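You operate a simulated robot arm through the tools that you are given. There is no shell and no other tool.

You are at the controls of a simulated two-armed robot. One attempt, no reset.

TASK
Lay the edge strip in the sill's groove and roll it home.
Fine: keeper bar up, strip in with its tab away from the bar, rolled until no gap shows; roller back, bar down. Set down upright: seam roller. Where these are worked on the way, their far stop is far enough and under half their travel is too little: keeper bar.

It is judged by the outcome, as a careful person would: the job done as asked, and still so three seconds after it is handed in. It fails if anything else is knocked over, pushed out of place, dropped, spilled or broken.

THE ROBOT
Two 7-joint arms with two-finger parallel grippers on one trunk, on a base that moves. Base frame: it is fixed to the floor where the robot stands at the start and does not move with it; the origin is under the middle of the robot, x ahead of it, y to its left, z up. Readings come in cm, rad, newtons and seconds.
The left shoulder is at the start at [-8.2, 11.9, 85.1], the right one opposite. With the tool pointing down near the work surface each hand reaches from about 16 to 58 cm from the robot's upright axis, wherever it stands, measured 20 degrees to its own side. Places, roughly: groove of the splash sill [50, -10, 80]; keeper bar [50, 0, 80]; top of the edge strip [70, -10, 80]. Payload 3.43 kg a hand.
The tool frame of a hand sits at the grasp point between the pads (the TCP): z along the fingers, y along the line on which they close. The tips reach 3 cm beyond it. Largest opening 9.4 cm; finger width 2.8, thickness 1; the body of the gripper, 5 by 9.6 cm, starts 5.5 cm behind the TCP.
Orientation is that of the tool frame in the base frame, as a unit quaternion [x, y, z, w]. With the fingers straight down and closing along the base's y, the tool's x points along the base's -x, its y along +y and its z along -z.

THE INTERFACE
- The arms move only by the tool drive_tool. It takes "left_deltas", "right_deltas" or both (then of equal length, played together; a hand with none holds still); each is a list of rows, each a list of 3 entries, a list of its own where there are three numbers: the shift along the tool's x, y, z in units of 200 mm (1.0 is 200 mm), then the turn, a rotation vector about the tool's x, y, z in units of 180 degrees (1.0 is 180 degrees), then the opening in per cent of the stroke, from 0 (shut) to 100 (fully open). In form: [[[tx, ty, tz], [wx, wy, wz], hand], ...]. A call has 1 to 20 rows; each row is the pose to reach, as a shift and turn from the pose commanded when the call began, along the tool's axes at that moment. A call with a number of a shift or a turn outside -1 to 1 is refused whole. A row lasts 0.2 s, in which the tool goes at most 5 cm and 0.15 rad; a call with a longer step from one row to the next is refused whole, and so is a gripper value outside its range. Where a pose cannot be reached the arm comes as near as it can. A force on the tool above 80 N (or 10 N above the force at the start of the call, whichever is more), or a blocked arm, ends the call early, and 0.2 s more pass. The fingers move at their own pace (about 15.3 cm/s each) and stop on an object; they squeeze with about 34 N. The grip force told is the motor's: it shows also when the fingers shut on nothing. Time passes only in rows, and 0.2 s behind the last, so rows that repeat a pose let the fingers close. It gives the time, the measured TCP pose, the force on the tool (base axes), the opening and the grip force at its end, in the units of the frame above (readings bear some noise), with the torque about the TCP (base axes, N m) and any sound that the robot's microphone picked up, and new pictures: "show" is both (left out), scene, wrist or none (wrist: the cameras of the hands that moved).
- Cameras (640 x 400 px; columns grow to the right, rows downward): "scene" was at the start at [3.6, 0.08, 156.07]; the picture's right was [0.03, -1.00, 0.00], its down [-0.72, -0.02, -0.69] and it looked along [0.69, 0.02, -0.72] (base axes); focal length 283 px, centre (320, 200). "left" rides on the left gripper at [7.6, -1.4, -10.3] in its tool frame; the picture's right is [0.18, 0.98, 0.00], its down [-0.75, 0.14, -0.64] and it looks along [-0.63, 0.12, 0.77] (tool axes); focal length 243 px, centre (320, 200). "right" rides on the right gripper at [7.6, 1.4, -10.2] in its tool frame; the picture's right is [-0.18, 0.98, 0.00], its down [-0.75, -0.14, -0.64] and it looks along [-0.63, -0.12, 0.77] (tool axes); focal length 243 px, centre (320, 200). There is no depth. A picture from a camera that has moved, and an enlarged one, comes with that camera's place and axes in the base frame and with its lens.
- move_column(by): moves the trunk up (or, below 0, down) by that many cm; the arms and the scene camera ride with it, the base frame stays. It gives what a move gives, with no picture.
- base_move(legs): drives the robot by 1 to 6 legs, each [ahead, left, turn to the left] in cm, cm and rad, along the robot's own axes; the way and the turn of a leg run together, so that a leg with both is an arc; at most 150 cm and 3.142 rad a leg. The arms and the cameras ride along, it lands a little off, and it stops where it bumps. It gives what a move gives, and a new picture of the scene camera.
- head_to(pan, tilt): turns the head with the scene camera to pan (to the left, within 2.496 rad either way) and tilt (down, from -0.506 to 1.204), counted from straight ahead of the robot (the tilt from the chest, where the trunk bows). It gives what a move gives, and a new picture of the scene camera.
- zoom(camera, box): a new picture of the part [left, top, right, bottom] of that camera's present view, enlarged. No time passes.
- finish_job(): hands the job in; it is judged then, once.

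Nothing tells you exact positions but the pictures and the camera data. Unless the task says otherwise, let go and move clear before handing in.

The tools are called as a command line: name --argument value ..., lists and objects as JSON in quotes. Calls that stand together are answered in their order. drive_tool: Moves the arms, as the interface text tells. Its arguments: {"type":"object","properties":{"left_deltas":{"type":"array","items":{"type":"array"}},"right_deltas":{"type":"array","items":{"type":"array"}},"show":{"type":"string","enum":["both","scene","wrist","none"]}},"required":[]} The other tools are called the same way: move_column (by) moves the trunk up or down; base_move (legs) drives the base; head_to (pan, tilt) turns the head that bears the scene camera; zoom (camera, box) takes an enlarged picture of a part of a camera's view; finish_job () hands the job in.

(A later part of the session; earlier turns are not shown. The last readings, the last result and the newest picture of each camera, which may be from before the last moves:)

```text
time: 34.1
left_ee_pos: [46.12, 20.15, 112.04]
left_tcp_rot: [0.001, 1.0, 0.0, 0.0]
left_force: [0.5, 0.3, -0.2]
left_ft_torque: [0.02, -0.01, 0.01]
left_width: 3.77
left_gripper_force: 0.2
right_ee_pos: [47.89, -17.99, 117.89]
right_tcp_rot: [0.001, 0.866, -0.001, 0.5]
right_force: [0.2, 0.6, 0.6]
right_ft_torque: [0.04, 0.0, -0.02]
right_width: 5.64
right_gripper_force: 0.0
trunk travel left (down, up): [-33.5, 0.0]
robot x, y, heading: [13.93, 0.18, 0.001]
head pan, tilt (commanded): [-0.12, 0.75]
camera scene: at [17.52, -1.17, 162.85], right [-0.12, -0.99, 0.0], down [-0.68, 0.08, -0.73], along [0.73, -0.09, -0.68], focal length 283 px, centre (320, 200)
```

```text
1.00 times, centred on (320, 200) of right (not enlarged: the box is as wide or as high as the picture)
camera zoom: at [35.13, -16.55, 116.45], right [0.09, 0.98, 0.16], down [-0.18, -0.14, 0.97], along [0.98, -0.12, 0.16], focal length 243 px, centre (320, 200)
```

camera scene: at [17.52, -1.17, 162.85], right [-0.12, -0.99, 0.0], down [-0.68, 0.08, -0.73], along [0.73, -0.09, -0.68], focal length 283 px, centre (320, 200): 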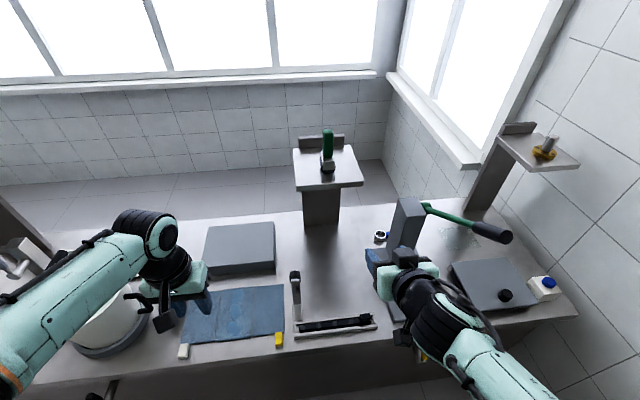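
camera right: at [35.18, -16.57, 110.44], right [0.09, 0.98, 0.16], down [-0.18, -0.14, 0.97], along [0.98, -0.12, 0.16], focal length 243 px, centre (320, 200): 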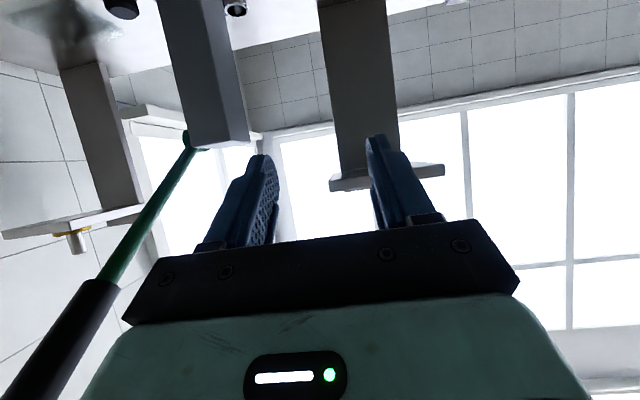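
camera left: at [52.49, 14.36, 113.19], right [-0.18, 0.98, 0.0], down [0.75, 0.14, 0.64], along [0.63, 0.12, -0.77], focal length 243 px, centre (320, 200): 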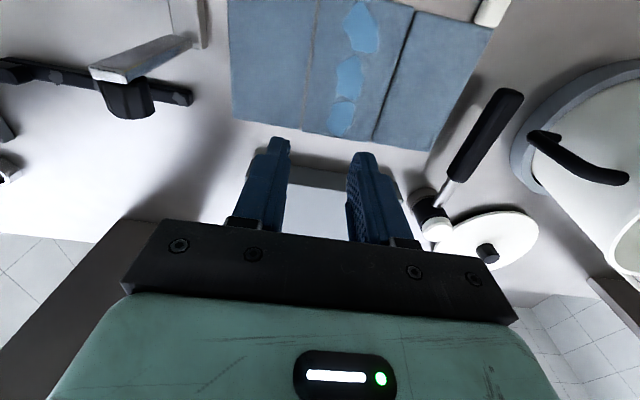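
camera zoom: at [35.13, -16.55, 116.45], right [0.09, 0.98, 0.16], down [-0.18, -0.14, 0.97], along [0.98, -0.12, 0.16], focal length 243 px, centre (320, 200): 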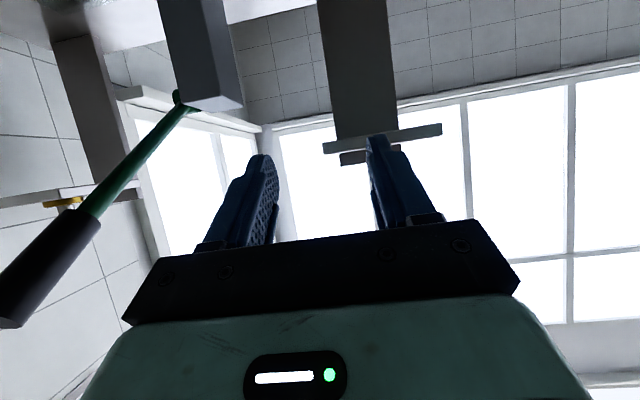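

Triangulated, the roller's handle is around [80.5, −11, z 120–127], shelf top about z 114.5. I drive 11 cm ahead and check the view.

base_move --legs '[[11, 0, 0]]'

zoom --camera "scene" --box '[270, 60, 410, 220]'

zoom --camera "right" --box '[220, 60, 500, 240]'

```text
time: 35.3
left_ee_pos: [57.24, 20.14, 111.91]
left_tcp_rot: [0.0, 1.0, 0.0, 0.0]
left_force: [0.5, 0.4, 0.1]
left_ft_torque: [-0.02, -0.07, 0.0]
left_width: 3.76
left_gripper_force: 0.1
right_ee_pos: [58.91, -17.99, 117.9]
right_tcp_rot: [0.001, 0.866, 0.0, 0.499]
right_force: [0.2, 0.7, 0.2]
right_ft_torque: [0.01, 0.01, 0.01]
right_width: 5.68
right_gripper_force: 0.0
trunk travel left (down, up): [-33.5, 0.0]
robot x, y, heading: [24.79, 0.21, 0.002]
head pan, tilt (commanded): [-0.12, 0.75]
camera scene: at [28.56, -1.18, 162.83], right [-0.12, -0.99, 0.0], down [-0.68, 0.08, -0.73], along [0.73, -0.09, -0.68], focal length 283 px, centre (320, 200)
```

scene: 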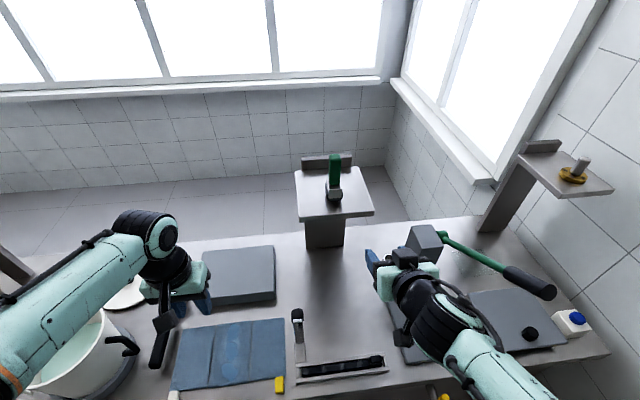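

```text
2.50 times, centred on (340, 140) of scene
camera zoom: at [28.56, -1.18, 162.83], right [-0.12, -0.99, 0.0], down [-0.68, 0.08, -0.73], along [0.73, -0.09, -0.68], focal length 707 px, centre (270, 350)
```

zoom: 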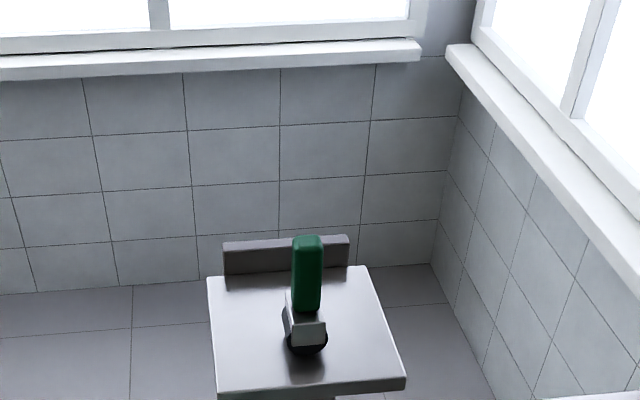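

```text
2.22 times, centred on (360, 150) of right
camera zoom: at [46.14, -16.56, 116.41], right [0.09, 0.98, 0.16], down [-0.18, -0.14, 0.97], along [0.98, -0.12, 0.16], focal length 539 px, centre (231, 311)
```

zoom: 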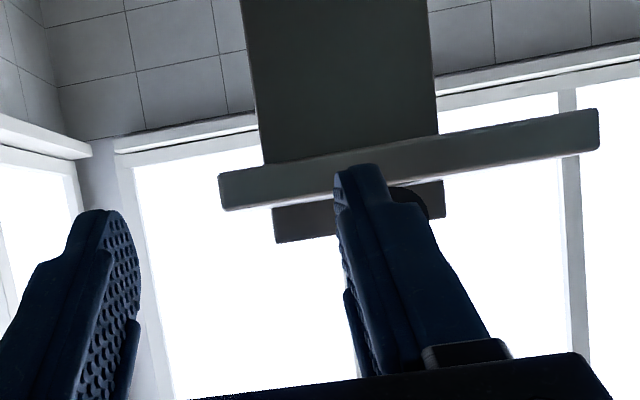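

zoom --camera "scene" --box '[290, 145, 385, 225]'

zoom --camera "scene" --box '[315, 148, 355, 212]'

```text
5.00 times, centred on (338, 185) of scene
camera zoom: at [28.56, -1.18, 162.83], right [-0.12, -0.99, 0.0], down [-0.68, 0.08, -0.73], along [0.73, -0.09, -0.68], focal length 1414 px, centre (232, 275)
```

zoom: 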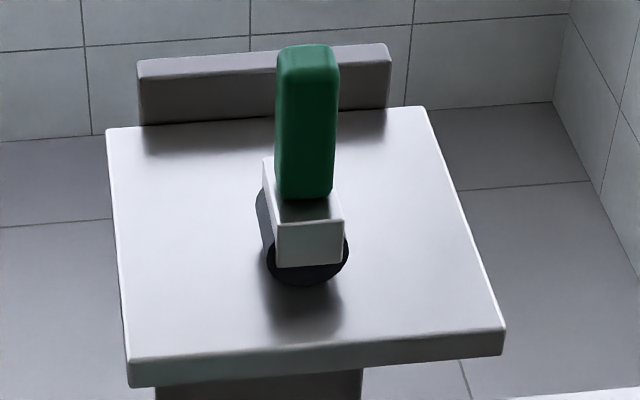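

```text
6.25 times, centred on (335, 180) of scene
camera zoom: at [28.56, -1.18, 162.83], right [-0.12, -0.99, 0.0], down [-0.68, 0.08, -0.73], along [0.73, -0.09, -0.68], focal length 1768 px, centre (226, 325)
```

zoom: 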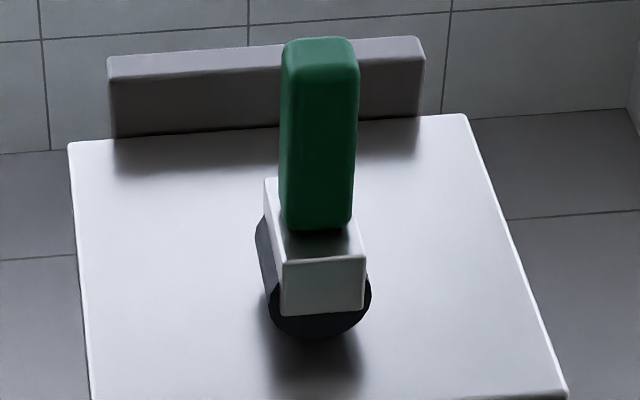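

Refined: handle centre about [79.3, −10.65], z 120.4–127.6, shelf top about z 115.8. I move the right hand, opened wide, to a stand-off in front of the handle.

drive_tool --right_deltas '[[[-0.14, 0.09, 0.06], [0, 0, 0], 90], [[-0.28, 0.18, 0.12], [0, 0, 0], 90], [[-0.42, 0.27, 0.19], [0, 0, 0], 90], [[-0.5685, 0.3675, 0.255], [0, 0, 0], 90], [[-0.5685, 0.3675, 0.255], [0, 0, 0], 90]]' --show "both"

zoom --camera "right" --box '[180, 80, 460, 280]'

zoom --camera "scene" --box '[290, 145, 385, 225]'

```text
time: 36.5
left_ee_pos: [57.21, 20.09, 112.05]
left_tcp_rot: [0.001, 1.0, 0.0, 0.001]
left_force: [0.7, 0.9, -0.3]
left_ft_torque: [-0.03, 0.02, 0.01]
left_width: 3.76
left_gripper_force: 0.0
right_ee_pos: [69.08, -10.71, 125.32]
right_tcp_rot: [0.001, 0.866, -0.001, 0.501]
right_force: [-0.1, -0.6, -0.8]
right_ft_torque: [-0.01, -0.02, -0.02]
right_width: 8.46
right_gripper_force: 0.1
trunk travel left (down, up): [-33.5, 0.0]
robot x, y, heading: [24.88, 0.03, -0.005]
head pan, tilt (commanded): [-0.12, 0.75]
camera scene: at [28.56, -1.18, 162.86], right [-0.12, -0.99, 0.0], down [-0.68, 0.08, -0.73], along [0.73, -0.09, -0.68], focal length 283 px, centre (320, 200)
camera right: at [56.29, -9.25, 123.84], right [0.1, 0.98, 0.16], down [-0.18, -0.14, 0.97], along [0.98, -0.12, 0.16], focal length 243 px, centre (320, 200)
```

scene: 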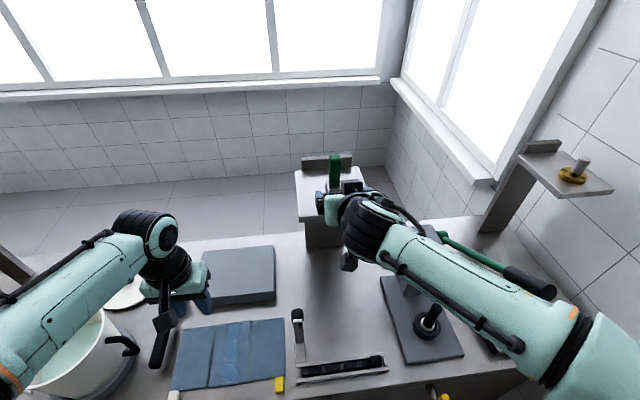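
right: 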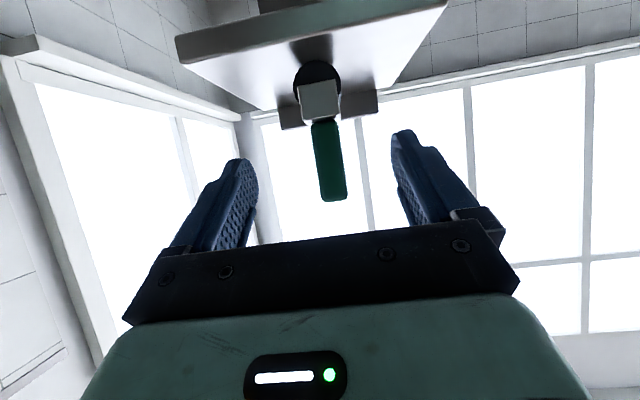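

```text
2.00 times, centred on (320, 180) of right
camera zoom: at [56.29, -9.25, 123.84], right [0.1, 0.98, 0.16], down [-0.18, -0.14, 0.97], along [0.98, -0.12, 0.16], focal length 485 px, centre (320, 240)
```

zoom: 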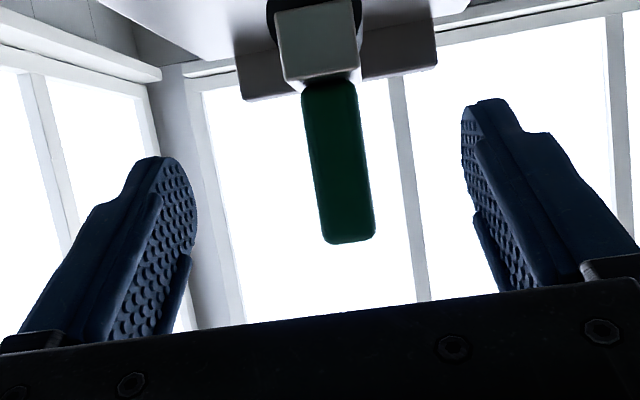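

```text
5.00 times, centred on (338, 185) of scene
camera zoom: at [28.56, -1.18, 162.86], right [-0.12, -0.99, 0.0], down [-0.68, 0.08, -0.73], along [0.73, -0.09, -0.68], focal length 1414 px, centre (232, 275)
```

zoom: 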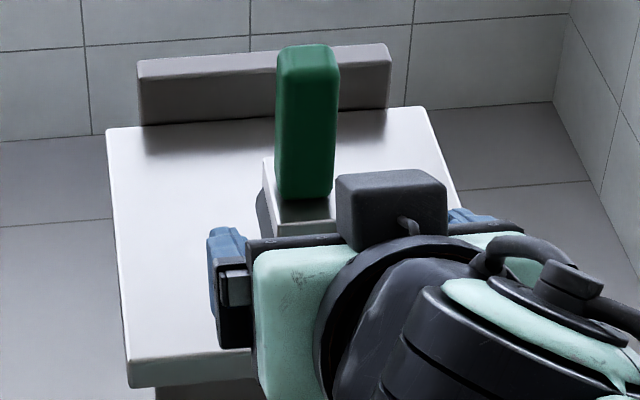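

The wrist view confirms the handle at y −10.65 between the fingers and z 120.7–127.8. I advance so the handle is between the pads.

drive_tool --right_deltas '[[[-0.055, 0.001, 0.12], [0, 0, 0], 90], [[-0.11, 0.002, 0.24], [0, 0, 0], 90], [[-0.165, 0.0025, 0.36], [0, 0, 0], 90], [[-0.2117, 0.0025, 0.4667], [0, 0, 0], 90], [[-0.2117, 0.0025, 0.4667], [0, 0, 0], 90]]' --show "both"

zoom --camera "scene" --box '[290, 145, 385, 225]'

```text
time: 37.7
left_ee_pos: [57.25, 20.12, 111.77]
left_tcp_rot: [0.001, 1.0, 0.0, 0.0]
left_force: [-0.2, -0.1, 0.1]
left_ft_torque: [-0.02, -0.05, -0.01]
left_width: 3.75
left_gripper_force: 0.1
right_ee_pos: [79.22, -10.68, 124.18]
right_tcp_rot: [0.001, 0.866, -0.001, 0.5]
right_force: [-0.6, 0.0, 0.2]
right_ft_torque: [0.0, 0.02, -0.02]
right_width: 8.46
right_gripper_force: 0.0
trunk travel left (down, up): [-33.5, 0.0]
robot x, y, heading: [24.76, -0.18, -0.005]
head pan, tilt (commanded): [-0.12, 0.75]
camera scene: at [28.58, -1.18, 162.86], right [-0.12, -0.99, 0.0], down [-0.68, 0.08, -0.73], along [0.73, -0.09, -0.68], focal length 283 px, centre (320, 200)
camera right: at [66.55, -9.16, 122.78], right [0.09, 0.98, 0.16], down [-0.18, -0.14, 0.97], along [0.98, -0.12, 0.16], focal length 243 px, centre (320, 200)
```

scene: 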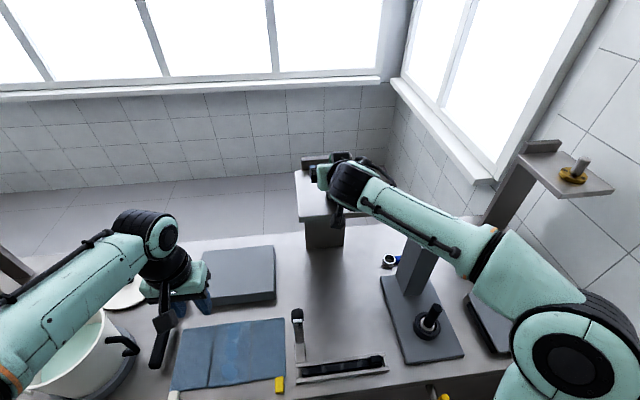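
right: 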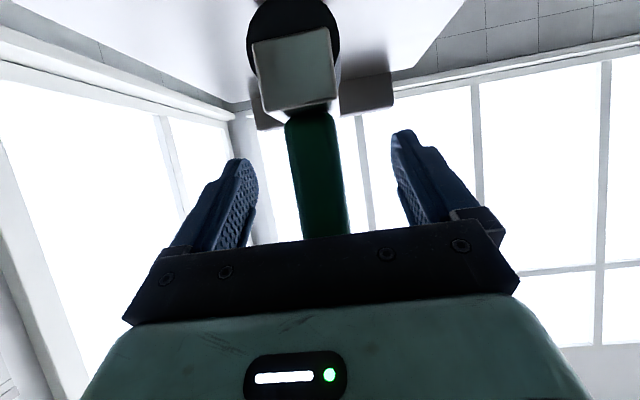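

```text
5.00 times, centred on (338, 185) of scene
camera zoom: at [28.58, -1.18, 162.86], right [-0.12, -0.99, 0.0], down [-0.68, 0.08, -0.73], along [0.73, -0.09, -0.68], focal length 1414 px, centre (232, 275)
```

zoom: 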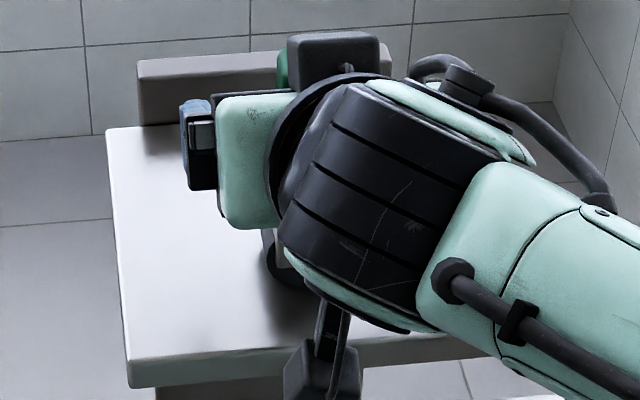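

drive_tool --right_deltas '[[[0, 0, 0], [0, 0, 0], 60], [[0, 0, 0], [0, 0, 0], 40], [[0, 0, 0], [0, 0, 0], 20], [[0, 0, 0], [0, 0, 0], 10], [[0, 0, 0], [0, 0, 0], 5]]' --show "wrist"

```text
time: 38.9
left_ee_pos: [57.26, 20.11, 111.9]
left_tcp_rot: [0.0, 1.0, 0.0, 0.0]
left_force: [-0.5, -0.8, 0.0]
left_ft_torque: [-0.02, -0.02, 0.02]
left_width: 3.77
left_gripper_force: 0.1
right_ee_pos: [79.24, -10.64, 124.37]
right_tcp_rot: [0.001, 0.866, 0.0, 0.5]
right_force: [-0.1, -0.3, -0.1]
right_ft_torque: [0.03, -0.01, 0.03]
right_width: 3.02
right_gripper_force: 34.0
trunk travel left (down, up): [-33.5, 0.0]
robot x, y, heading: [24.88, -0.02, -0.002]
head pan, tilt (commanded): [-0.12, 0.75]
camera right: at [66.57, -9.16, 122.78], right [0.09, 0.98, 0.16], down [-0.18, -0.14, 0.97], along [0.98, -0.12, 0.16], focal length 243 px, centre (320, 200)
```

right: 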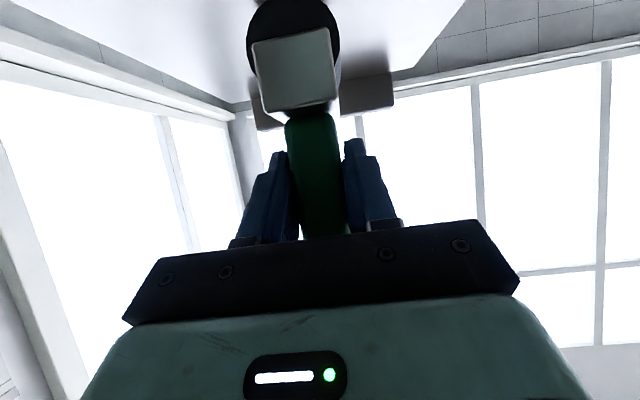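

The roller handle is held (3.0 cm). I note the grasp pose [79.24, −10.64, 124.37] for putting it back, then lift it straight up and draw it back over the front of the shelf.

drive_tool --right_deltas '[[[-0.043, 0, -0.025], [0, 0, 0], 5], [[-0.087, 0, -0.05], [0, 0, 0], 5], [[-0.13, 0, -0.075], [0, 0, 0], 5], [[-0.13, 0, -0.075], [0, 0, 0], 5]]' --show "both"

zoom --camera "scene" --box '[290, 125, 385, 225]'

```text
time: 39.9
left_ee_pos: [57.16, 20.19, 111.9]
left_tcp_rot: [0.001, 1.0, -0.001, 0.0]
left_force: [-0.3, -0.8, 0.3]
left_ft_torque: [0.02, -0.02, 0.0]
left_width: 3.76
left_gripper_force: 0.0
right_ee_pos: [79.36, -10.57, 127.16]
right_tcp_rot: [0.001, 0.866, -0.001, 0.5]
right_force: [0.2, -0.9, -2.5]
right_ft_torque: [-0.01, 0.01, 0.04]
right_width: 3.04
right_gripper_force: 33.4
trunk travel left (down, up): [-33.5, 0.0]
robot x, y, heading: [24.75, 0.02, -0.003]
head pan, tilt (commanded): [-0.12, 0.75]
camera scene: at [28.66, -1.19, 162.86], right [-0.12, -0.99, 0.0], down [-0.68, 0.08, -0.73], along [0.73, -0.09, -0.68], focal length 283 px, centre (320, 200)
camera right: at [66.58, -9.19, 125.73], right [0.1, 0.98, 0.16], down [-0.18, -0.14, 0.97], along [0.98, -0.12, 0.16], focal length 243 px, centre (320, 200)
```

scene: 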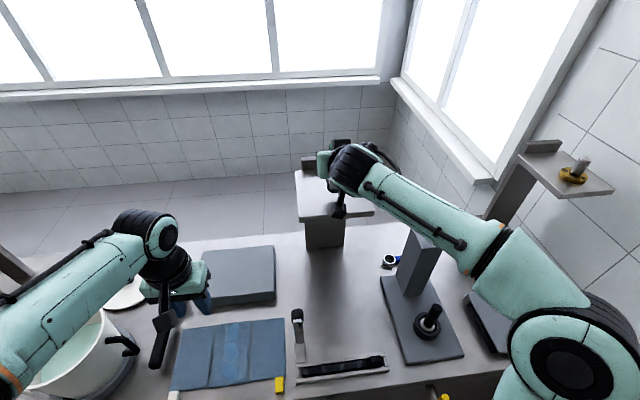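
right: 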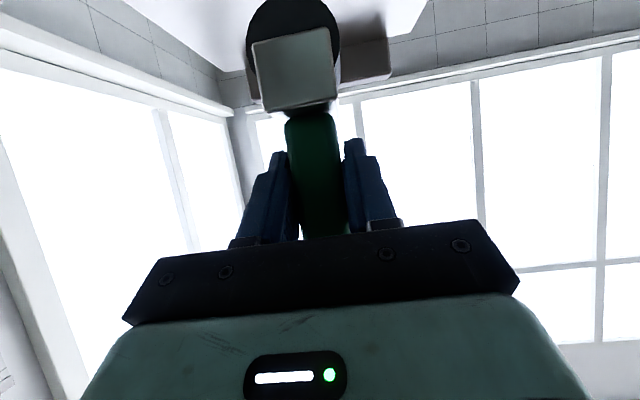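

```text
4.00 times, centred on (338, 175) of scene
camera zoom: at [28.66, -1.19, 162.86], right [-0.12, -0.99, 0.0], down [-0.68, 0.08, -0.73], along [0.73, -0.09, -0.68], focal length 1131 px, centre (250, 300)
```

zoom: 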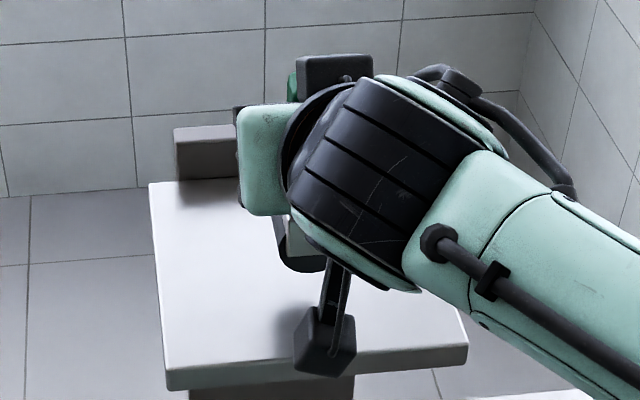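

The roller hangs steadily in the grip. I draw it back off the shelf, then reverse the base and lower the trunk.

drive_tool --right_deltas '[[[0.1, 0, -0.173], [0, 0, 0], 5], [[0.2, 0, -0.346], [0, 0, 0], 5], [[0.3, -0.1, -0.52], [0, 0, 0], 5], [[0.4, -0.2, -0.693], [0, 0, 0], 5], [[0.4, -0.2, -0.693], [0, 0, 0], 5]]' --show "both"

```text
time: 41.1
left_ee_pos: [57.28, 20.11, 111.9]
left_tcp_rot: [0.001, 1.0, 0.0, 0.001]
left_force: [-0.1, -0.6, 0.3]
left_ft_torque: [0.01, 0.01, 0.04]
left_width: 3.76
left_gripper_force: 0.0
right_ee_pos: [63.22, -14.59, 127.23]
right_tcp_rot: [0.0, 0.866, 0.0, 0.5]
right_force: [0.0, -0.2, -3.6]
right_ft_torque: [-0.01, 0.01, -0.02]
right_width: 3.03
right_gripper_force: 34.2
trunk travel left (down, up): [-33.5, 0.0]
robot x, y, heading: [25.08, -0.36, -0.002]
head pan, tilt (commanded): [-0.12, 0.75]
camera scene: at [28.77, -1.16, 162.86], right [-0.12, -0.99, 0.0], down [-0.68, 0.08, -0.73], along [0.73, -0.09, -0.68], focal length 283 px, centre (320, 200)
camera right: at [50.57, -13.12, 125.73], right [0.09, 0.98, 0.16], down [-0.18, -0.14, 0.97], along [0.98, -0.12, 0.16], focal length 243 px, centre (320, 200)
```

scene: 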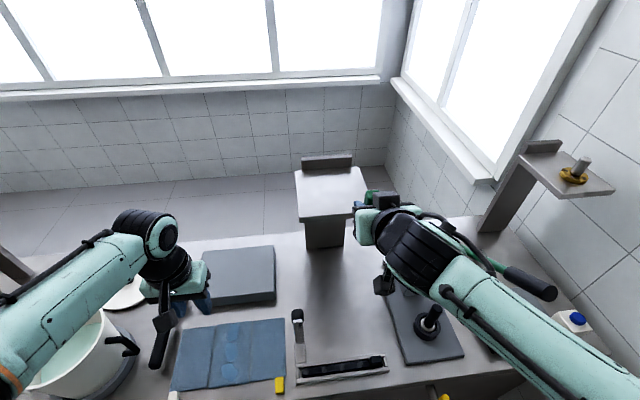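
right: 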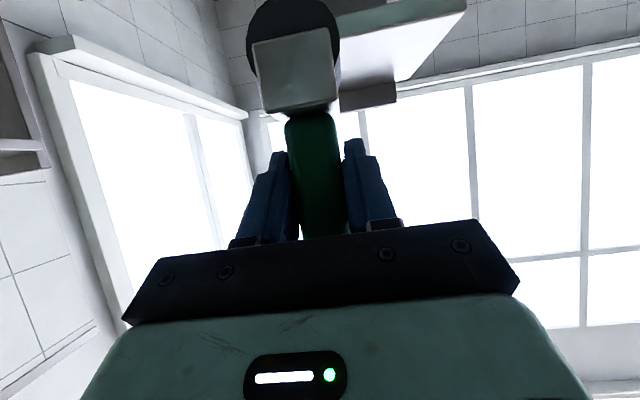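

zoom --camera "scene" --box '[285, 145, 385, 225]'

base_move --legs '[[-21, 0, 0]]'

head_to --pan -0.12 --tilt 0.85

```text
5.00 times, centred on (335, 185) of scene
camera zoom: at [28.77, -1.16, 162.86], right [-0.12, -0.99, 0.0], down [-0.68, 0.08, -0.73], along [0.73, -0.09, -0.68], focal length 1414 px, centre (245, 275)
```

zoom: 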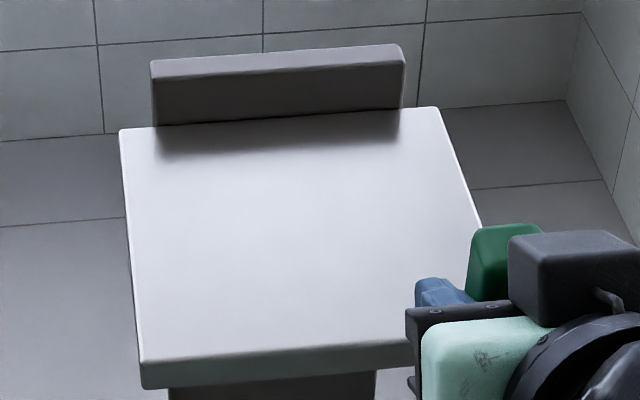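

```text
time: 42.7
left_ee_pos: [36.62, 20.23, 111.9]
left_tcp_rot: [0.0, 1.0, 0.0, 0.0]
left_force: [-0.1, 0.2, -0.3]
left_ft_torque: [0.0, 0.01, -0.02]
left_width: 3.74
left_gripper_force: 0.1
right_ee_pos: [42.64, -14.5, 127.2]
right_tcp_rot: [0.001, 0.866, -0.001, 0.501]
right_force: [0.1, 0.1, -1.7]
right_ft_torque: [-0.01, -0.01, -0.02]
right_width: 3.01
right_gripper_force: 33.4
trunk travel left (down, up): [-33.5, 0.0]
robot x, y, heading: [4.1, 0.01, -0.001]
head pan, tilt (commanded): [-0.12, 0.75]
camera scene: at [8.06, -1.17, 162.88], right [-0.12, -0.99, 0.0], down [-0.68, 0.08, -0.73], along [0.73, -0.09, -0.68], focal length 283 px, centre (320, 200)
```

scene: 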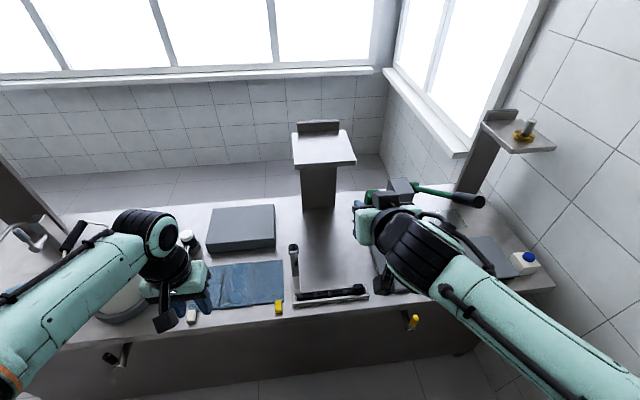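

```text
time: 43.4
left_ee_pos: [36.74, 20.1, 111.95]
left_tcp_rot: [0.0, 1.0, 0.0, -0.001]
left_force: [0.1, 0.6, 0.4]
left_ft_torque: [0.02, 0.0, 0.0]
left_width: 3.75
left_gripper_force: 0.0
right_ee_pos: [42.6, -14.51, 127.19]
right_tcp_rot: [0.001, 0.866, 0.0, 0.5]
right_force: [0.1, -1.1, -1.3]
right_ft_torque: [0.04, -0.05, 0.02]
right_width: 3.01
right_gripper_force: 33.9
trunk travel left (down, up): [-33.5, 0.0]
robot x, y, heading: [4.24, 0.24, 0.0]
head pan, tilt (commanded): [-0.12, 0.85]
camera scene: at [7.48, -1.11, 162.06], right [-0.12, -0.99, 0.0], down [-0.75, 0.09, -0.66], along [0.66, -0.08, -0.75], focal length 283 px, centre (320, 200)
```

scene: 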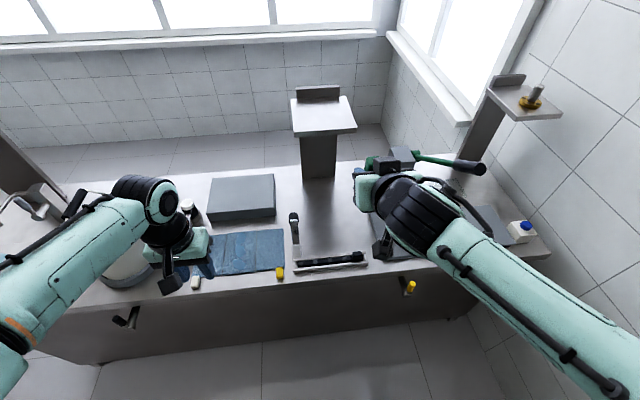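

I lower the trunk and bring the roller over the left part of the strip, above contact.

move_column --by -6

drive_tool --right_deltas '[[[0.08, 0.13, 0.15], [0, 0, 0], 5], [[0.17, 0.26, 0.3], [0, 0, 0], 5], [[0.26, 0.39, 0.45], [0, 0, 0], 5], [[0.36, 0.5, 0.6], [0, 0, 0], 5], [[0.46, 0.58, 0.73], [0, 0, 0], 5], [[0.56, 0.6, 0.83], [0, 0, 0], 5], [[0.66, 0.6, 0.9], [0, 0, 0], 5], [[0.66, 0.6, 0.9], [0, 0, 0], 5]]' --show "both"

```text
time: 44.4
left_ee_pos: [36.66, 20.07, 105.86]
left_tcp_rot: [-0.001, 1.0, 0.0, 0.0]
left_force: [-0.1, 0.0, 0.0]
left_ft_torque: [-0.01, 0.01, -0.02]
left_width: 3.76
left_gripper_force: 0.1
right_ee_pos: [42.59, -14.48, 121.31]
right_tcp_rot: [0.0, 0.866, 0.0, 0.501]
right_force: [0.3, -0.2, -2.4]
right_ft_torque: [-0.01, 0.04, 0.0]
right_width: 3.03
right_gripper_force: 33.8
trunk travel left (down, up): [-27.5, 6.0]
robot x, y, heading: [4.06, 0.24, -0.0]
head pan, tilt (commanded): [-0.12, 0.85]
```

```text
time: 46.2
left_ee_pos: [36.56, 20.18, 105.89]
left_tcp_rot: [0.0, 1.0, 0.0, 0.001]
left_force: [-0.2, -0.3, 0.2]
left_ft_torque: [0.0, 0.01, 0.02]
left_width: 3.77
left_gripper_force: 0.0
right_ee_pos: [51.39, -2.66, 100.73]
right_tcp_rot: [0.001, 0.866, -0.001, 0.5]
right_force: [0.3, 0.2, -2.7]
right_ft_torque: [-0.02, -0.01, 0.01]
right_width: 3.02
right_gripper_force: 34.2
trunk travel left (down, up): [-27.5, 6.0]
robot x, y, heading: [4.26, 0.14, -0.0]
head pan, tilt (commanded): [-0.12, 0.85]
camera scene: at [7.59, -1.11, 155.74], right [-0.12, -0.99, 0.0], down [-0.75, 0.09, -0.66], along [0.66, -0.08, -0.75], focal length 283 px, centre (320, 200)
camera right: at [38.83, -1.14, 99.26], right [0.09, 0.98, 0.16], down [-0.18, -0.14, 0.97], along [0.98, -0.12, 0.16], focal length 243 px, centre (320, 200)
```

scene: 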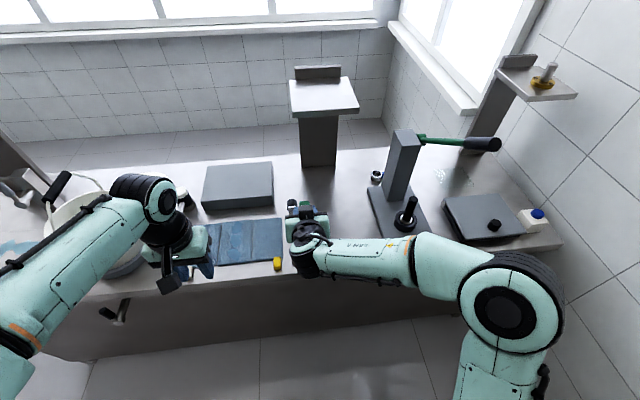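
right: 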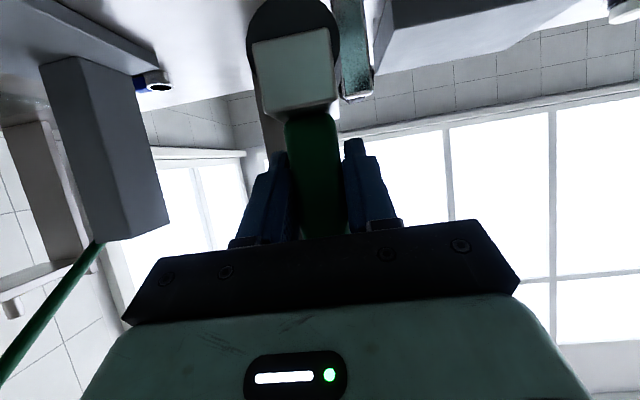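

The roller is above the strip's left part. I lower it toward contact near the strip's left end.

drive_tool --right_deltas '[[[0.12, 0.05, 0.075], [0, 0, 0], 5], [[0.24, 0.1, 0.15], [0, 0, 0], 5], [[0.3, 0.145, 0.19], [0, 0, 0], 5], [[0.3476, 0.145, 0.218], [0, 0, 0], 5], [[0.3476, 0.145, 0.218], [0, 0, 0], 5]]' --show "both"

zoom --camera "scene" --box '[270, 200, 390, 290]'

```text
time: 47.4
left_ee_pos: [36.63, 20.07, 105.88]
left_tcp_rot: [0.0, 1.0, 0.0, 0.001]
left_force: [0.2, 1.2, -0.2]
left_ft_torque: [0.0, 0.02, 0.04]
left_width: 3.78
left_gripper_force: 0.0
right_ee_pos: [51.81, 0.43, 92.55]
right_tcp_rot: [0.0, 0.866, 0.0, 0.5]
right_force: [0.1, -0.2, -2.3]
right_ft_torque: [0.01, 0.02, 0.03]
right_width: 3.0
right_gripper_force: 34.3
trunk travel left (down, up): [-27.5, 6.0]
robot x, y, heading: [4.17, -0.4, 0.003]
head pan, tilt (commanded): [-0.12, 0.85]
camera scene: at [7.61, -1.1, 155.74], right [-0.12, -0.99, 0.0], down [-0.75, 0.09, -0.66], along [0.66, -0.08, -0.75], focal length 283 px, centre (320, 200)
camera right: at [39.21, 1.81, 91.02], right [0.09, 0.98, 0.16], down [-0.18, -0.14, 0.97], along [0.98, -0.12, 0.16], focal length 243 px, centre (320, 200)
```

scene: 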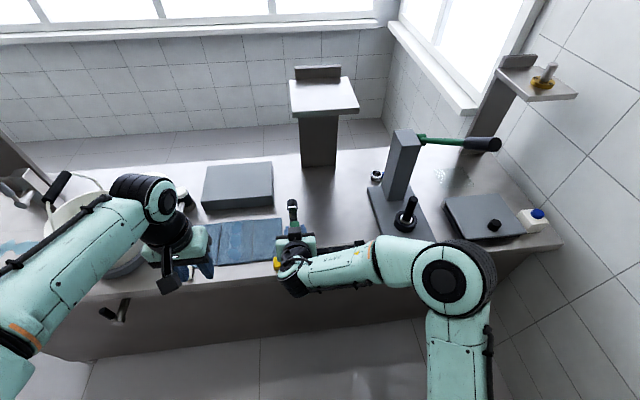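
right: 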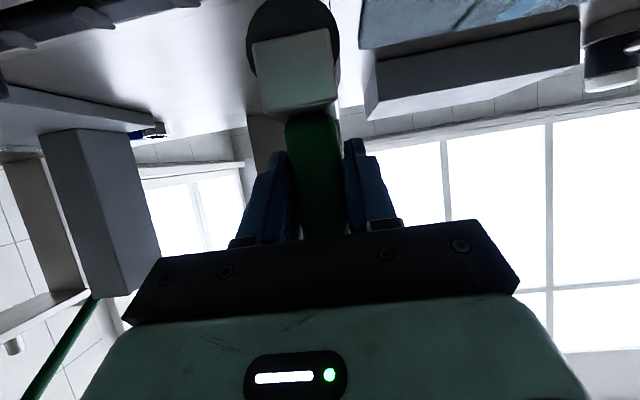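

```text
4.44 times, centred on (330, 245) of scene
camera zoom: at [7.61, -1.1, 155.74], right [-0.12, -0.99, 0.0], down [-0.75, 0.09, -0.66], along [0.66, -0.08, -0.75], focal length 1257 px, centre (276, 0)
```

zoom: 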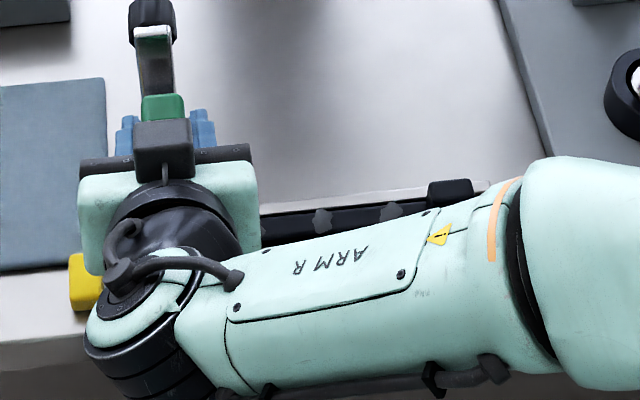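

drive_tool --right_deltas '[[[0.0217, 0, 0.0125], [0, 0, 0], 5], [[0.039, 0, 0.0225], [0, 0, 0], 5], [[0.039, 0, 0.0225], [0, 0, 0], 5]]' --show "none"

```text
time: 48.2
left_ee_pos: [36.63, 20.14, 105.84]
left_tcp_rot: [0.0, 1.0, 0.0, -0.001]
left_force: [-0.7, 0.0, -0.5]
left_ft_torque: [0.02, -0.03, 0.02]
left_width: 3.76
left_gripper_force: 0.1
right_ee_pos: [51.84, 0.37, 91.71]
right_tcp_rot: [0.001, 0.866, 0.0, 0.5]
right_force: [-0.7, -0.1, -2.2]
right_ft_torque: [0.0, 0.04, 0.04]
right_width: 3.0
right_gripper_force: 34.3
trunk travel left (down, up): [-27.5, 6.0]
robot x, y, heading: [4.19, -0.14, 0.002]
head pan, tilt (commanded): [-0.12, 0.85]
```

drive_tool --right_deltas '[[[0.0087, 0, 0.005], [0, 0, 0], 5], [[0.0152, 0, 0.0088], [0, 0, 0], 5], [[0.0152, 0, 0.0088], [0, 0, 0], 5]]' --show "none"

```text
time: 49.0
left_ee_pos: [36.59, 20.1, 105.88]
left_tcp_rot: [0.0, 1.0, -0.001, 0.0]
left_force: [-1.1, 0.1, 0.3]
left_ft_torque: [-0.01, 0.02, -0.01]
left_width: 3.76
left_gripper_force: 0.1
right_ee_pos: [51.99, 0.37, 91.39]
right_tcp_rot: [0.001, 0.866, -0.001, 0.5]
right_force: [-0.2, -0.4, -2.2]
right_ft_torque: [-0.01, -0.03, 0.02]
right_width: 3.04
right_gripper_force: 34.0
trunk travel left (down, up): [-27.5, 6.0]
robot x, y, heading: [4.39, 0.1, -0.0]
head pan, tilt (commanded): [-0.12, 0.85]
```

drive_tool --right_deltas '[[[0.0087, 0, 0.005], [0, 0, 0], 5], [[0.0152, 0, 0.0088], [0, 0, 0], 5], [[0.0152, 0, 0.0088], [0, 0, 0], 5]]' --show "none"

```text
time: 49.8
left_ee_pos: [36.57, 20.15, 105.88]
left_tcp_rot: [0.0, 1.0, 0.0, 0.0]
left_force: [-0.4, 0.2, 0.7]
left_ft_torque: [0.01, 0.01, -0.04]
left_width: 3.76
left_gripper_force: 0.0
right_ee_pos: [51.98, 0.41, 91.03]
right_tcp_rot: [0.001, 0.866, 0.0, 0.5]
right_force: [0.7, -0.7, -2.8]
right_ft_torque: [0.02, 0.02, -0.03]
right_width: 2.99
right_gripper_force: 33.8
trunk travel left (down, up): [-27.5, 6.0]
robot x, y, heading: [4.26, 0.18, -0.002]
head pan, tilt (commanded): [-0.12, 0.85]
```

drive_tool --right_deltas '[[[0.00875, 0, -0.0152], [0, 0, 0], 5], [[0.0153, 0, -0.0114], [0, 0, 0], 5], [[0.0218, 0, -0.0077], [0, 0, 0], 5], [[0.0218, 0, -0.0077], [0, 0, 0], 5]]' --show "none"

```text
time: 50.8
left_ee_pos: [36.55, 20.21, 105.91]
left_tcp_rot: [0.0, 1.0, 0.0, 0.0]
left_force: [1.1, 0.4, 0.1]
left_ft_torque: [0.04, 0.0, 0.02]
left_width: 3.75
left_gripper_force: 0.1
right_ee_pos: [51.5, 0.42, 90.6]
right_tcp_rot: [0.001, 0.866, -0.001, 0.5]
right_force: [0.4, 0.0, -2.4]
right_ft_torque: [-0.01, -0.01, 0.01]
right_width: 3.01
right_gripper_force: 34.1
trunk travel left (down, up): [-27.5, 6.0]
robot x, y, heading: [4.39, -0.52, -0.001]
head pan, tilt (commanded): [-0.12, 0.85]
```

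drive_tool --right_deltas '[[[0.0065, 0, 0.0037], [0, 0, 0], 5], [[0.013, 0, 0.0075], [0, 0, 0], 5], [[0.013, 0, 0.0075], [0, 0, 0], 5]]' --show "none"

```text
time: 51.6
left_ee_pos: [36.57, 20.08, 105.89]
left_tcp_rot: [0.0, 1.0, 0.001, 0.001]
left_force: [-0.3, 0.0, -0.8]
left_ft_torque: [-0.04, 0.01, -0.01]
left_width: 3.74
left_gripper_force: 0.1
right_ee_pos: [51.46, 0.37, 90.61]
right_tcp_rot: [0.001, 0.865, -0.001, 0.502]
right_force: [-1.5, -1.8, 12.2]
right_ft_torque: [-0.18, 0.15, 0.01]
right_width: 3.0
right_gripper_force: 34.0
trunk travel left (down, up): [-27.5, 6.0]
robot x, y, heading: [4.06, -0.15, -0.003]
head pan, tilt (commanded): [-0.12, 0.85]
```

Contact at TCP z≈90.6 with about 14 N. I press a bit more and roll along the strip toward the tab, stopping short of it.

drive_tool --right_deltas '[[[0.006, 0, 0.0035], [0, 0, 0], 5], [[0.0085, -0.03, 0.005], [0, 0, 0], 5], [[0.0085, -0.07, 0.005], [0, 0, 0], 5], [[0.0085, -0.11, 0.005], [0, 0, 0], 5], [[0.0085, -0.15, 0.005], [0, 0, 0], 5], [[0.0085, -0.2, 0.005], [0, 0, 0], 5]]' --show "scene"

```text
time: 53.0
left_ee_pos: [36.55, 20.4, 105.88]
left_tcp_rot: [0.001, 1.0, 0.0, 0.001]
left_force: [0.7, 0.2, 0.3]
left_ft_torque: [-0.01, 0.01, -0.01]
left_width: 3.76
left_gripper_force: 0.0
right_ee_pos: [51.34, -3.13, 90.57]
right_tcp_rot: [-0.002, 0.865, 0.002, 0.503]
right_force: [0.4, 15.0, 25.8]
right_ft_torque: [1.04, -0.02, 0.02]
right_width: 3.17
right_gripper_force: 34.2
trunk travel left (down, up): [-27.5, 6.0]
robot x, y, heading: [4.39, -0.01, 0.001]
head pan, tilt (commanded): [-0.12, 0.85]
camera scene: at [7.39, -0.92, 155.75], right [-0.12, -0.99, 0.0], down [-0.74, 0.09, -0.66], along [0.66, -0.08, -0.75], focal length 283 px, centre (320, 200)
```

scene: 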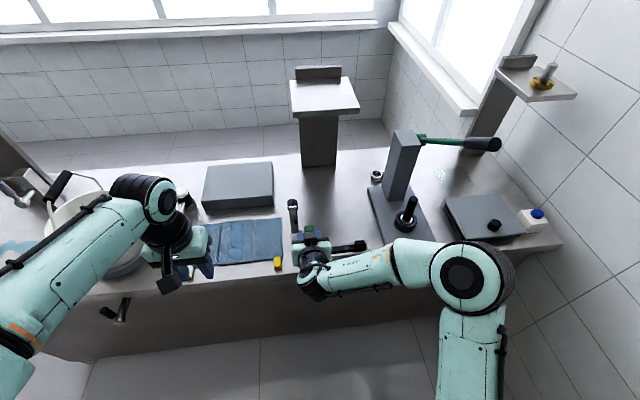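

There is about 26 N down but also 15 N of side drag, so I lift off and look at what the strip does under the roller before going on.

drive_tool --right_deltas '[[[-0.0433, 0.02, -0.025], [0, 0, 0], 5], [[-0.13, 0.0, -0.075], [0, 0, 0], 5], [[-0.26, -0.15, -0.15], [0, 0, 0], 5], [[-0.35, -0.35, -0.2], [0, 0, 0], 5], [[-0.43, -0.55, -0.25], [0, 0, 0], 5], [[-0.43, -0.75, -0.25], [0, 0, 0], 5], [[-0.43, -0.95, -0.25], [0, 0, 0], 5]]' --show "both"

zoom --camera "scene" --box '[280, 220, 390, 290]'

zoom --camera "scene" --box '[285, 240, 335, 280]'

zoom --camera "scene" --box '[330, 235, 380, 275]'

```text
time: 54.6
left_ee_pos: [36.49, 20.16, 105.88]
left_tcp_rot: [0.001, 1.0, -0.001, 0.0]
left_force: [0.5, -0.2, -0.6]
left_ft_torque: [0.05, -0.02, 0.06]
left_width: 3.74
left_gripper_force: 0.1
right_ee_pos: [51.38, -22.8, 100.09]
right_tcp_rot: [0.001, 0.866, 0.0, 0.5]
right_force: [0.5, 0.3, -2.3]
right_ft_torque: [0.02, 0.02, -0.04]
right_width: 3.0
right_gripper_force: 33.6
trunk travel left (down, up): [-27.5, 6.0]
robot x, y, heading: [4.11, -0.09, 0.001]
head pan, tilt (commanded): [-0.12, 0.85]
camera scene: at [7.58, -1.19, 155.73], right [-0.12, -0.99, 0.0], down [-0.75, 0.09, -0.66], along [0.66, -0.08, -0.75], focal length 283 px, centre (320, 200)
camera right: at [38.69, -21.31, 98.65], right [0.09, 0.98, 0.16], down [-0.18, -0.14, 0.97], along [0.98, -0.12, 0.16], focal length 243 px, centre (320, 200)
```

scene: 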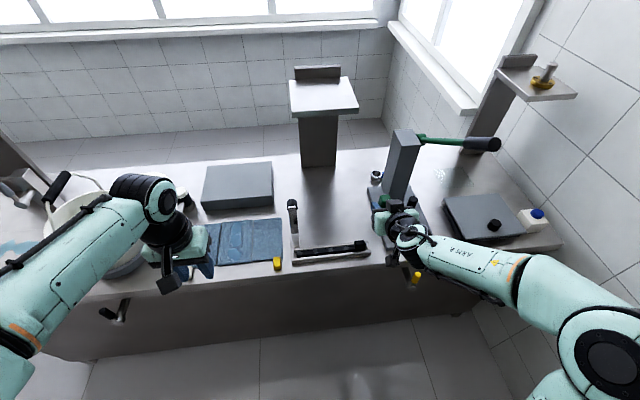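
right: 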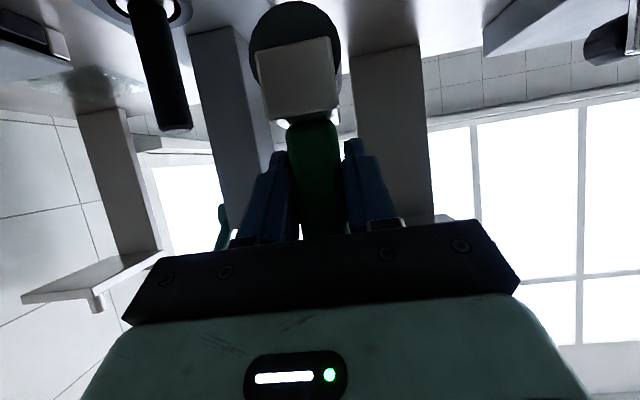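

```text
5.71 times, centred on (335, 255) of scene
camera zoom: at [7.58, -1.19, 155.73], right [-0.12, -0.99, 0.0], down [-0.75, 0.09, -0.66], along [0.66, -0.08, -0.75], focal length 1616 px, centre (234, -114)
```

zoom: 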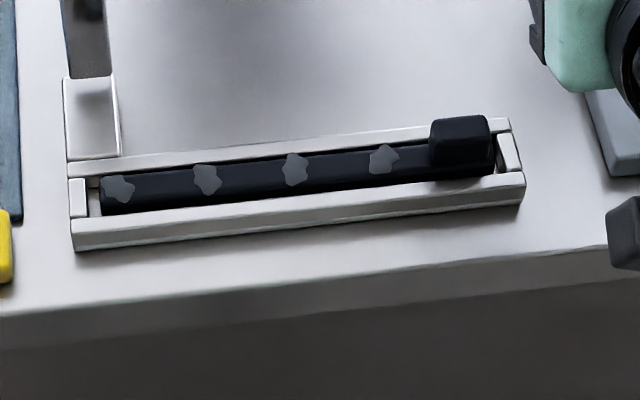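

```text
10.00 times, centred on (310, 260) of scene
camera zoom: at [7.58, -1.19, 155.73], right [-0.12, -0.99, 0.0], down [-0.75, 0.09, -0.66], along [0.66, -0.08, -0.75], focal length 2828 px, centre (420, -400)
```

zoom: 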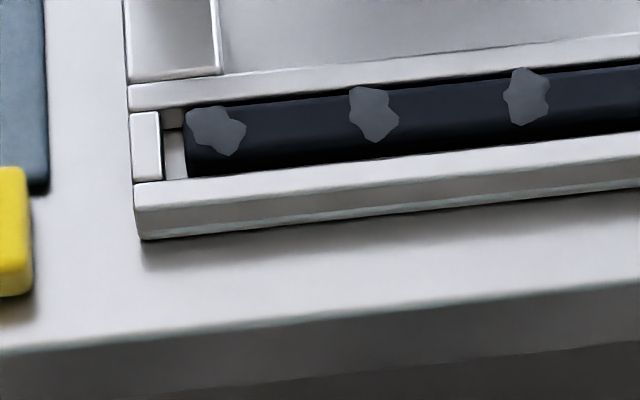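

```text
10.00 times, centred on (355, 255) of scene
camera zoom: at [7.58, -1.19, 155.73], right [-0.12, -0.99, 0.0], down [-0.75, 0.09, -0.66], along [0.66, -0.08, -0.75], focal length 2828 px, centre (-30, -350)
```

zoom: 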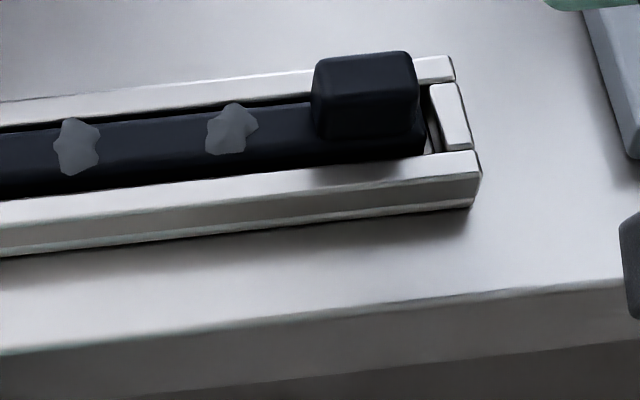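

The strip stayed in place. To learn whether the wheel rests on the strip or on the rails, I compare contact heights: first I touch the bare end of the sill at y≈1.7.

drive_tool --right_deltas '[[[0, 0.2, 0], [0, 0, 0], 5], [[0, 0.4, 0], [0, 0, 0], 5], [[0, 0.6, 0], [0, 0, 0], 5], [[0, 0.8, 0], [0, 0, 0], 5], [[0, 1.0, 0], [0, 0, 0], 5]]' --show "none"

drive_tool --right_deltas '[[[0, 0.2175, 0], [0, 0, 0], 5], [[0.13, 0.2175, 0.075], [0, 0, 0], 5], [[0.26, 0.2175, 0.15], [0, 0, 0], 5], [[0.364, 0.2175, 0.21], [0, 0, 0], 5], [[0.39, 0.2175, 0.225], [0, 0, 0], 5], [[0.4, 0.2175, 0.231], [0, 0, 0], 5], [[0.4, 0.2175, 0.231], [0, 0, 0], 5]]' --show "scene"

```text
time: 55.8
left_ee_pos: [36.7, 20.25, 105.82]
left_tcp_rot: [0.001, 1.0, 0.0, 0.0]
left_force: [-0.5, 0.2, 1.2]
left_ft_torque: [-0.06, 0.01, 0.0]
left_width: 3.77
left_gripper_force: 0.1
right_ee_pos: [51.58, -2.56, 100.05]
right_tcp_rot: [0.0, 0.866, -0.001, 0.5]
right_force: [0.4, 0.1, -2.4]
right_ft_torque: [-0.03, -0.03, -0.01]
right_width: 3.03
right_gripper_force: 33.7
trunk travel left (down, up): [-27.5, 6.0]
robot x, y, heading: [4.16, 0.08, -0.0]
head pan, tilt (commanded): [-0.12, 0.85]
```

```text
time: 57.4
left_ee_pos: [36.59, 20.31, 105.97]
left_tcp_rot: [-0.001, 1.0, 0.001, 0.001]
left_force: [0.3, 0.0, -0.3]
left_ft_torque: [0.02, 0.03, 0.01]
left_width: 3.75
left_gripper_force: 0.0
right_ee_pos: [51.35, 1.73, 90.83]
right_tcp_rot: [0.0, 0.866, -0.001, 0.5]
right_force: [0.3, 0.4, -2.2]
right_ft_torque: [-0.01, 0.03, -0.03]
right_width: 3.0
right_gripper_force: 33.8
trunk travel left (down, up): [-27.5, 6.0]
robot x, y, heading: [3.96, -0.3, -0.002]
head pan, tilt (commanded): [-0.12, 0.85]
camera scene: at [7.61, -1.11, 155.74], right [-0.12, -0.99, 0.0], down [-0.75, 0.09, -0.66], along [0.66, -0.08, -0.75], focal length 283 px, centre (320, 200)
```

scene: 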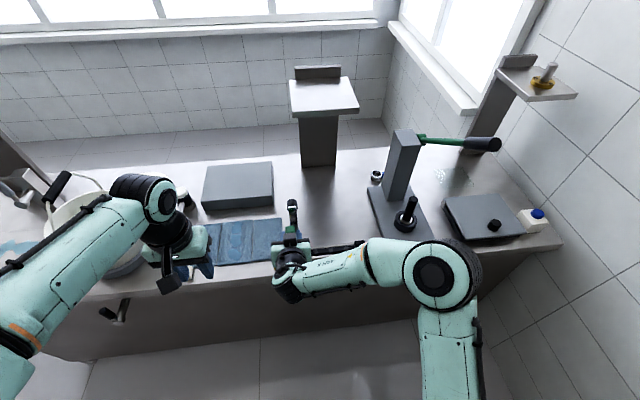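

drive_tool --right_deltas '[[[0.0087, 0, 0.005], [0, 0, 0], 5], [[0.0173, 0, 0.01], [0, 0, 0], 5], [[0.0217, 0, 0.0125], [0, 0, 0], 5], [[0.0217, 0, 0.0125], [0, 0, 0], 5]]' --show "none"

```text
time: 58.4
left_ee_pos: [36.56, 20.1, 105.83]
left_tcp_rot: [0.0, 1.0, 0.0, -0.001]
left_force: [-0.1, -1.2, -0.3]
left_ft_torque: [0.03, 0.02, 0.0]
left_width: 3.79
left_gripper_force: 0.0
right_ee_pos: [51.55, 1.75, 90.39]
right_tcp_rot: [0.001, 0.866, -0.001, 0.5]
right_force: [-0.6, 1.2, -2.6]
right_ft_torque: [0.04, 0.02, 0.01]
right_width: 3.03
right_gripper_force: 33.7
trunk travel left (down, up): [-27.5, 6.0]
robot x, y, heading: [4.52, -0.07, 0.001]
head pan, tilt (commanded): [-0.12, 0.85]
```

drive_tool --right_deltas '[[[0.0043, 0, 0.0025], [0, 0, 0], 5], [[0.0087, 0, 0.005], [0, 0, 0], 5], [[0.0087, 0, 0.005], [0, 0, 0], 5]]' --show "none"

drive_tool --right_deltas '[[[0.0043, 0, 0.0025], [0, 0, 0], 5], [[0.0087, 0, 0.005], [0, 0, 0], 5], [[0.0087, 0, 0.005], [0, 0, 0], 5]]' --show "none"

```text
time: 59.2
left_ee_pos: [36.51, 20.15, 105.89]
left_tcp_rot: [0.0, 1.0, 0.0, -0.001]
left_force: [-0.1, 0.0, -0.5]
left_ft_torque: [0.0, -0.01, 0.02]
left_width: 3.76
left_gripper_force: 0.1
right_ee_pos: [51.47, 1.82, 90.38]
right_tcp_rot: [0.001, 0.865, -0.001, 0.501]
right_force: [-1.4, -0.3, 6.0]
right_ft_torque: [-0.08, 0.17, -0.02]
right_width: 3.02
right_gripper_force: 34.2
trunk travel left (down, up): [-27.5, 6.0]
robot x, y, heading: [4.2, 0.02, 0.0]
head pan, tilt (commanded): [-0.12, 0.85]
```

```text
time: 60.0
left_ee_pos: [36.43, 20.21, 105.9]
left_tcp_rot: [0.0, 1.0, 0.0, 0.001]
left_force: [-0.4, -0.5, -0.1]
left_ft_torque: [0.02, -0.02, 0.0]
left_width: 3.79
left_gripper_force: 0.1
right_ee_pos: [51.46, 1.86, 90.28]
right_tcp_rot: [0.0, 0.864, 0.0, 0.503]
right_force: [-1.0, 1.2, 21.4]
right_ft_torque: [-0.24, 0.15, -0.03]
right_width: 3.01
right_gripper_force: 34.0
trunk travel left (down, up): [-27.5, 6.0]
robot x, y, heading: [4.02, -0.14, -0.0]
head pan, tilt (commanded): [-0.12, 0.85]
```

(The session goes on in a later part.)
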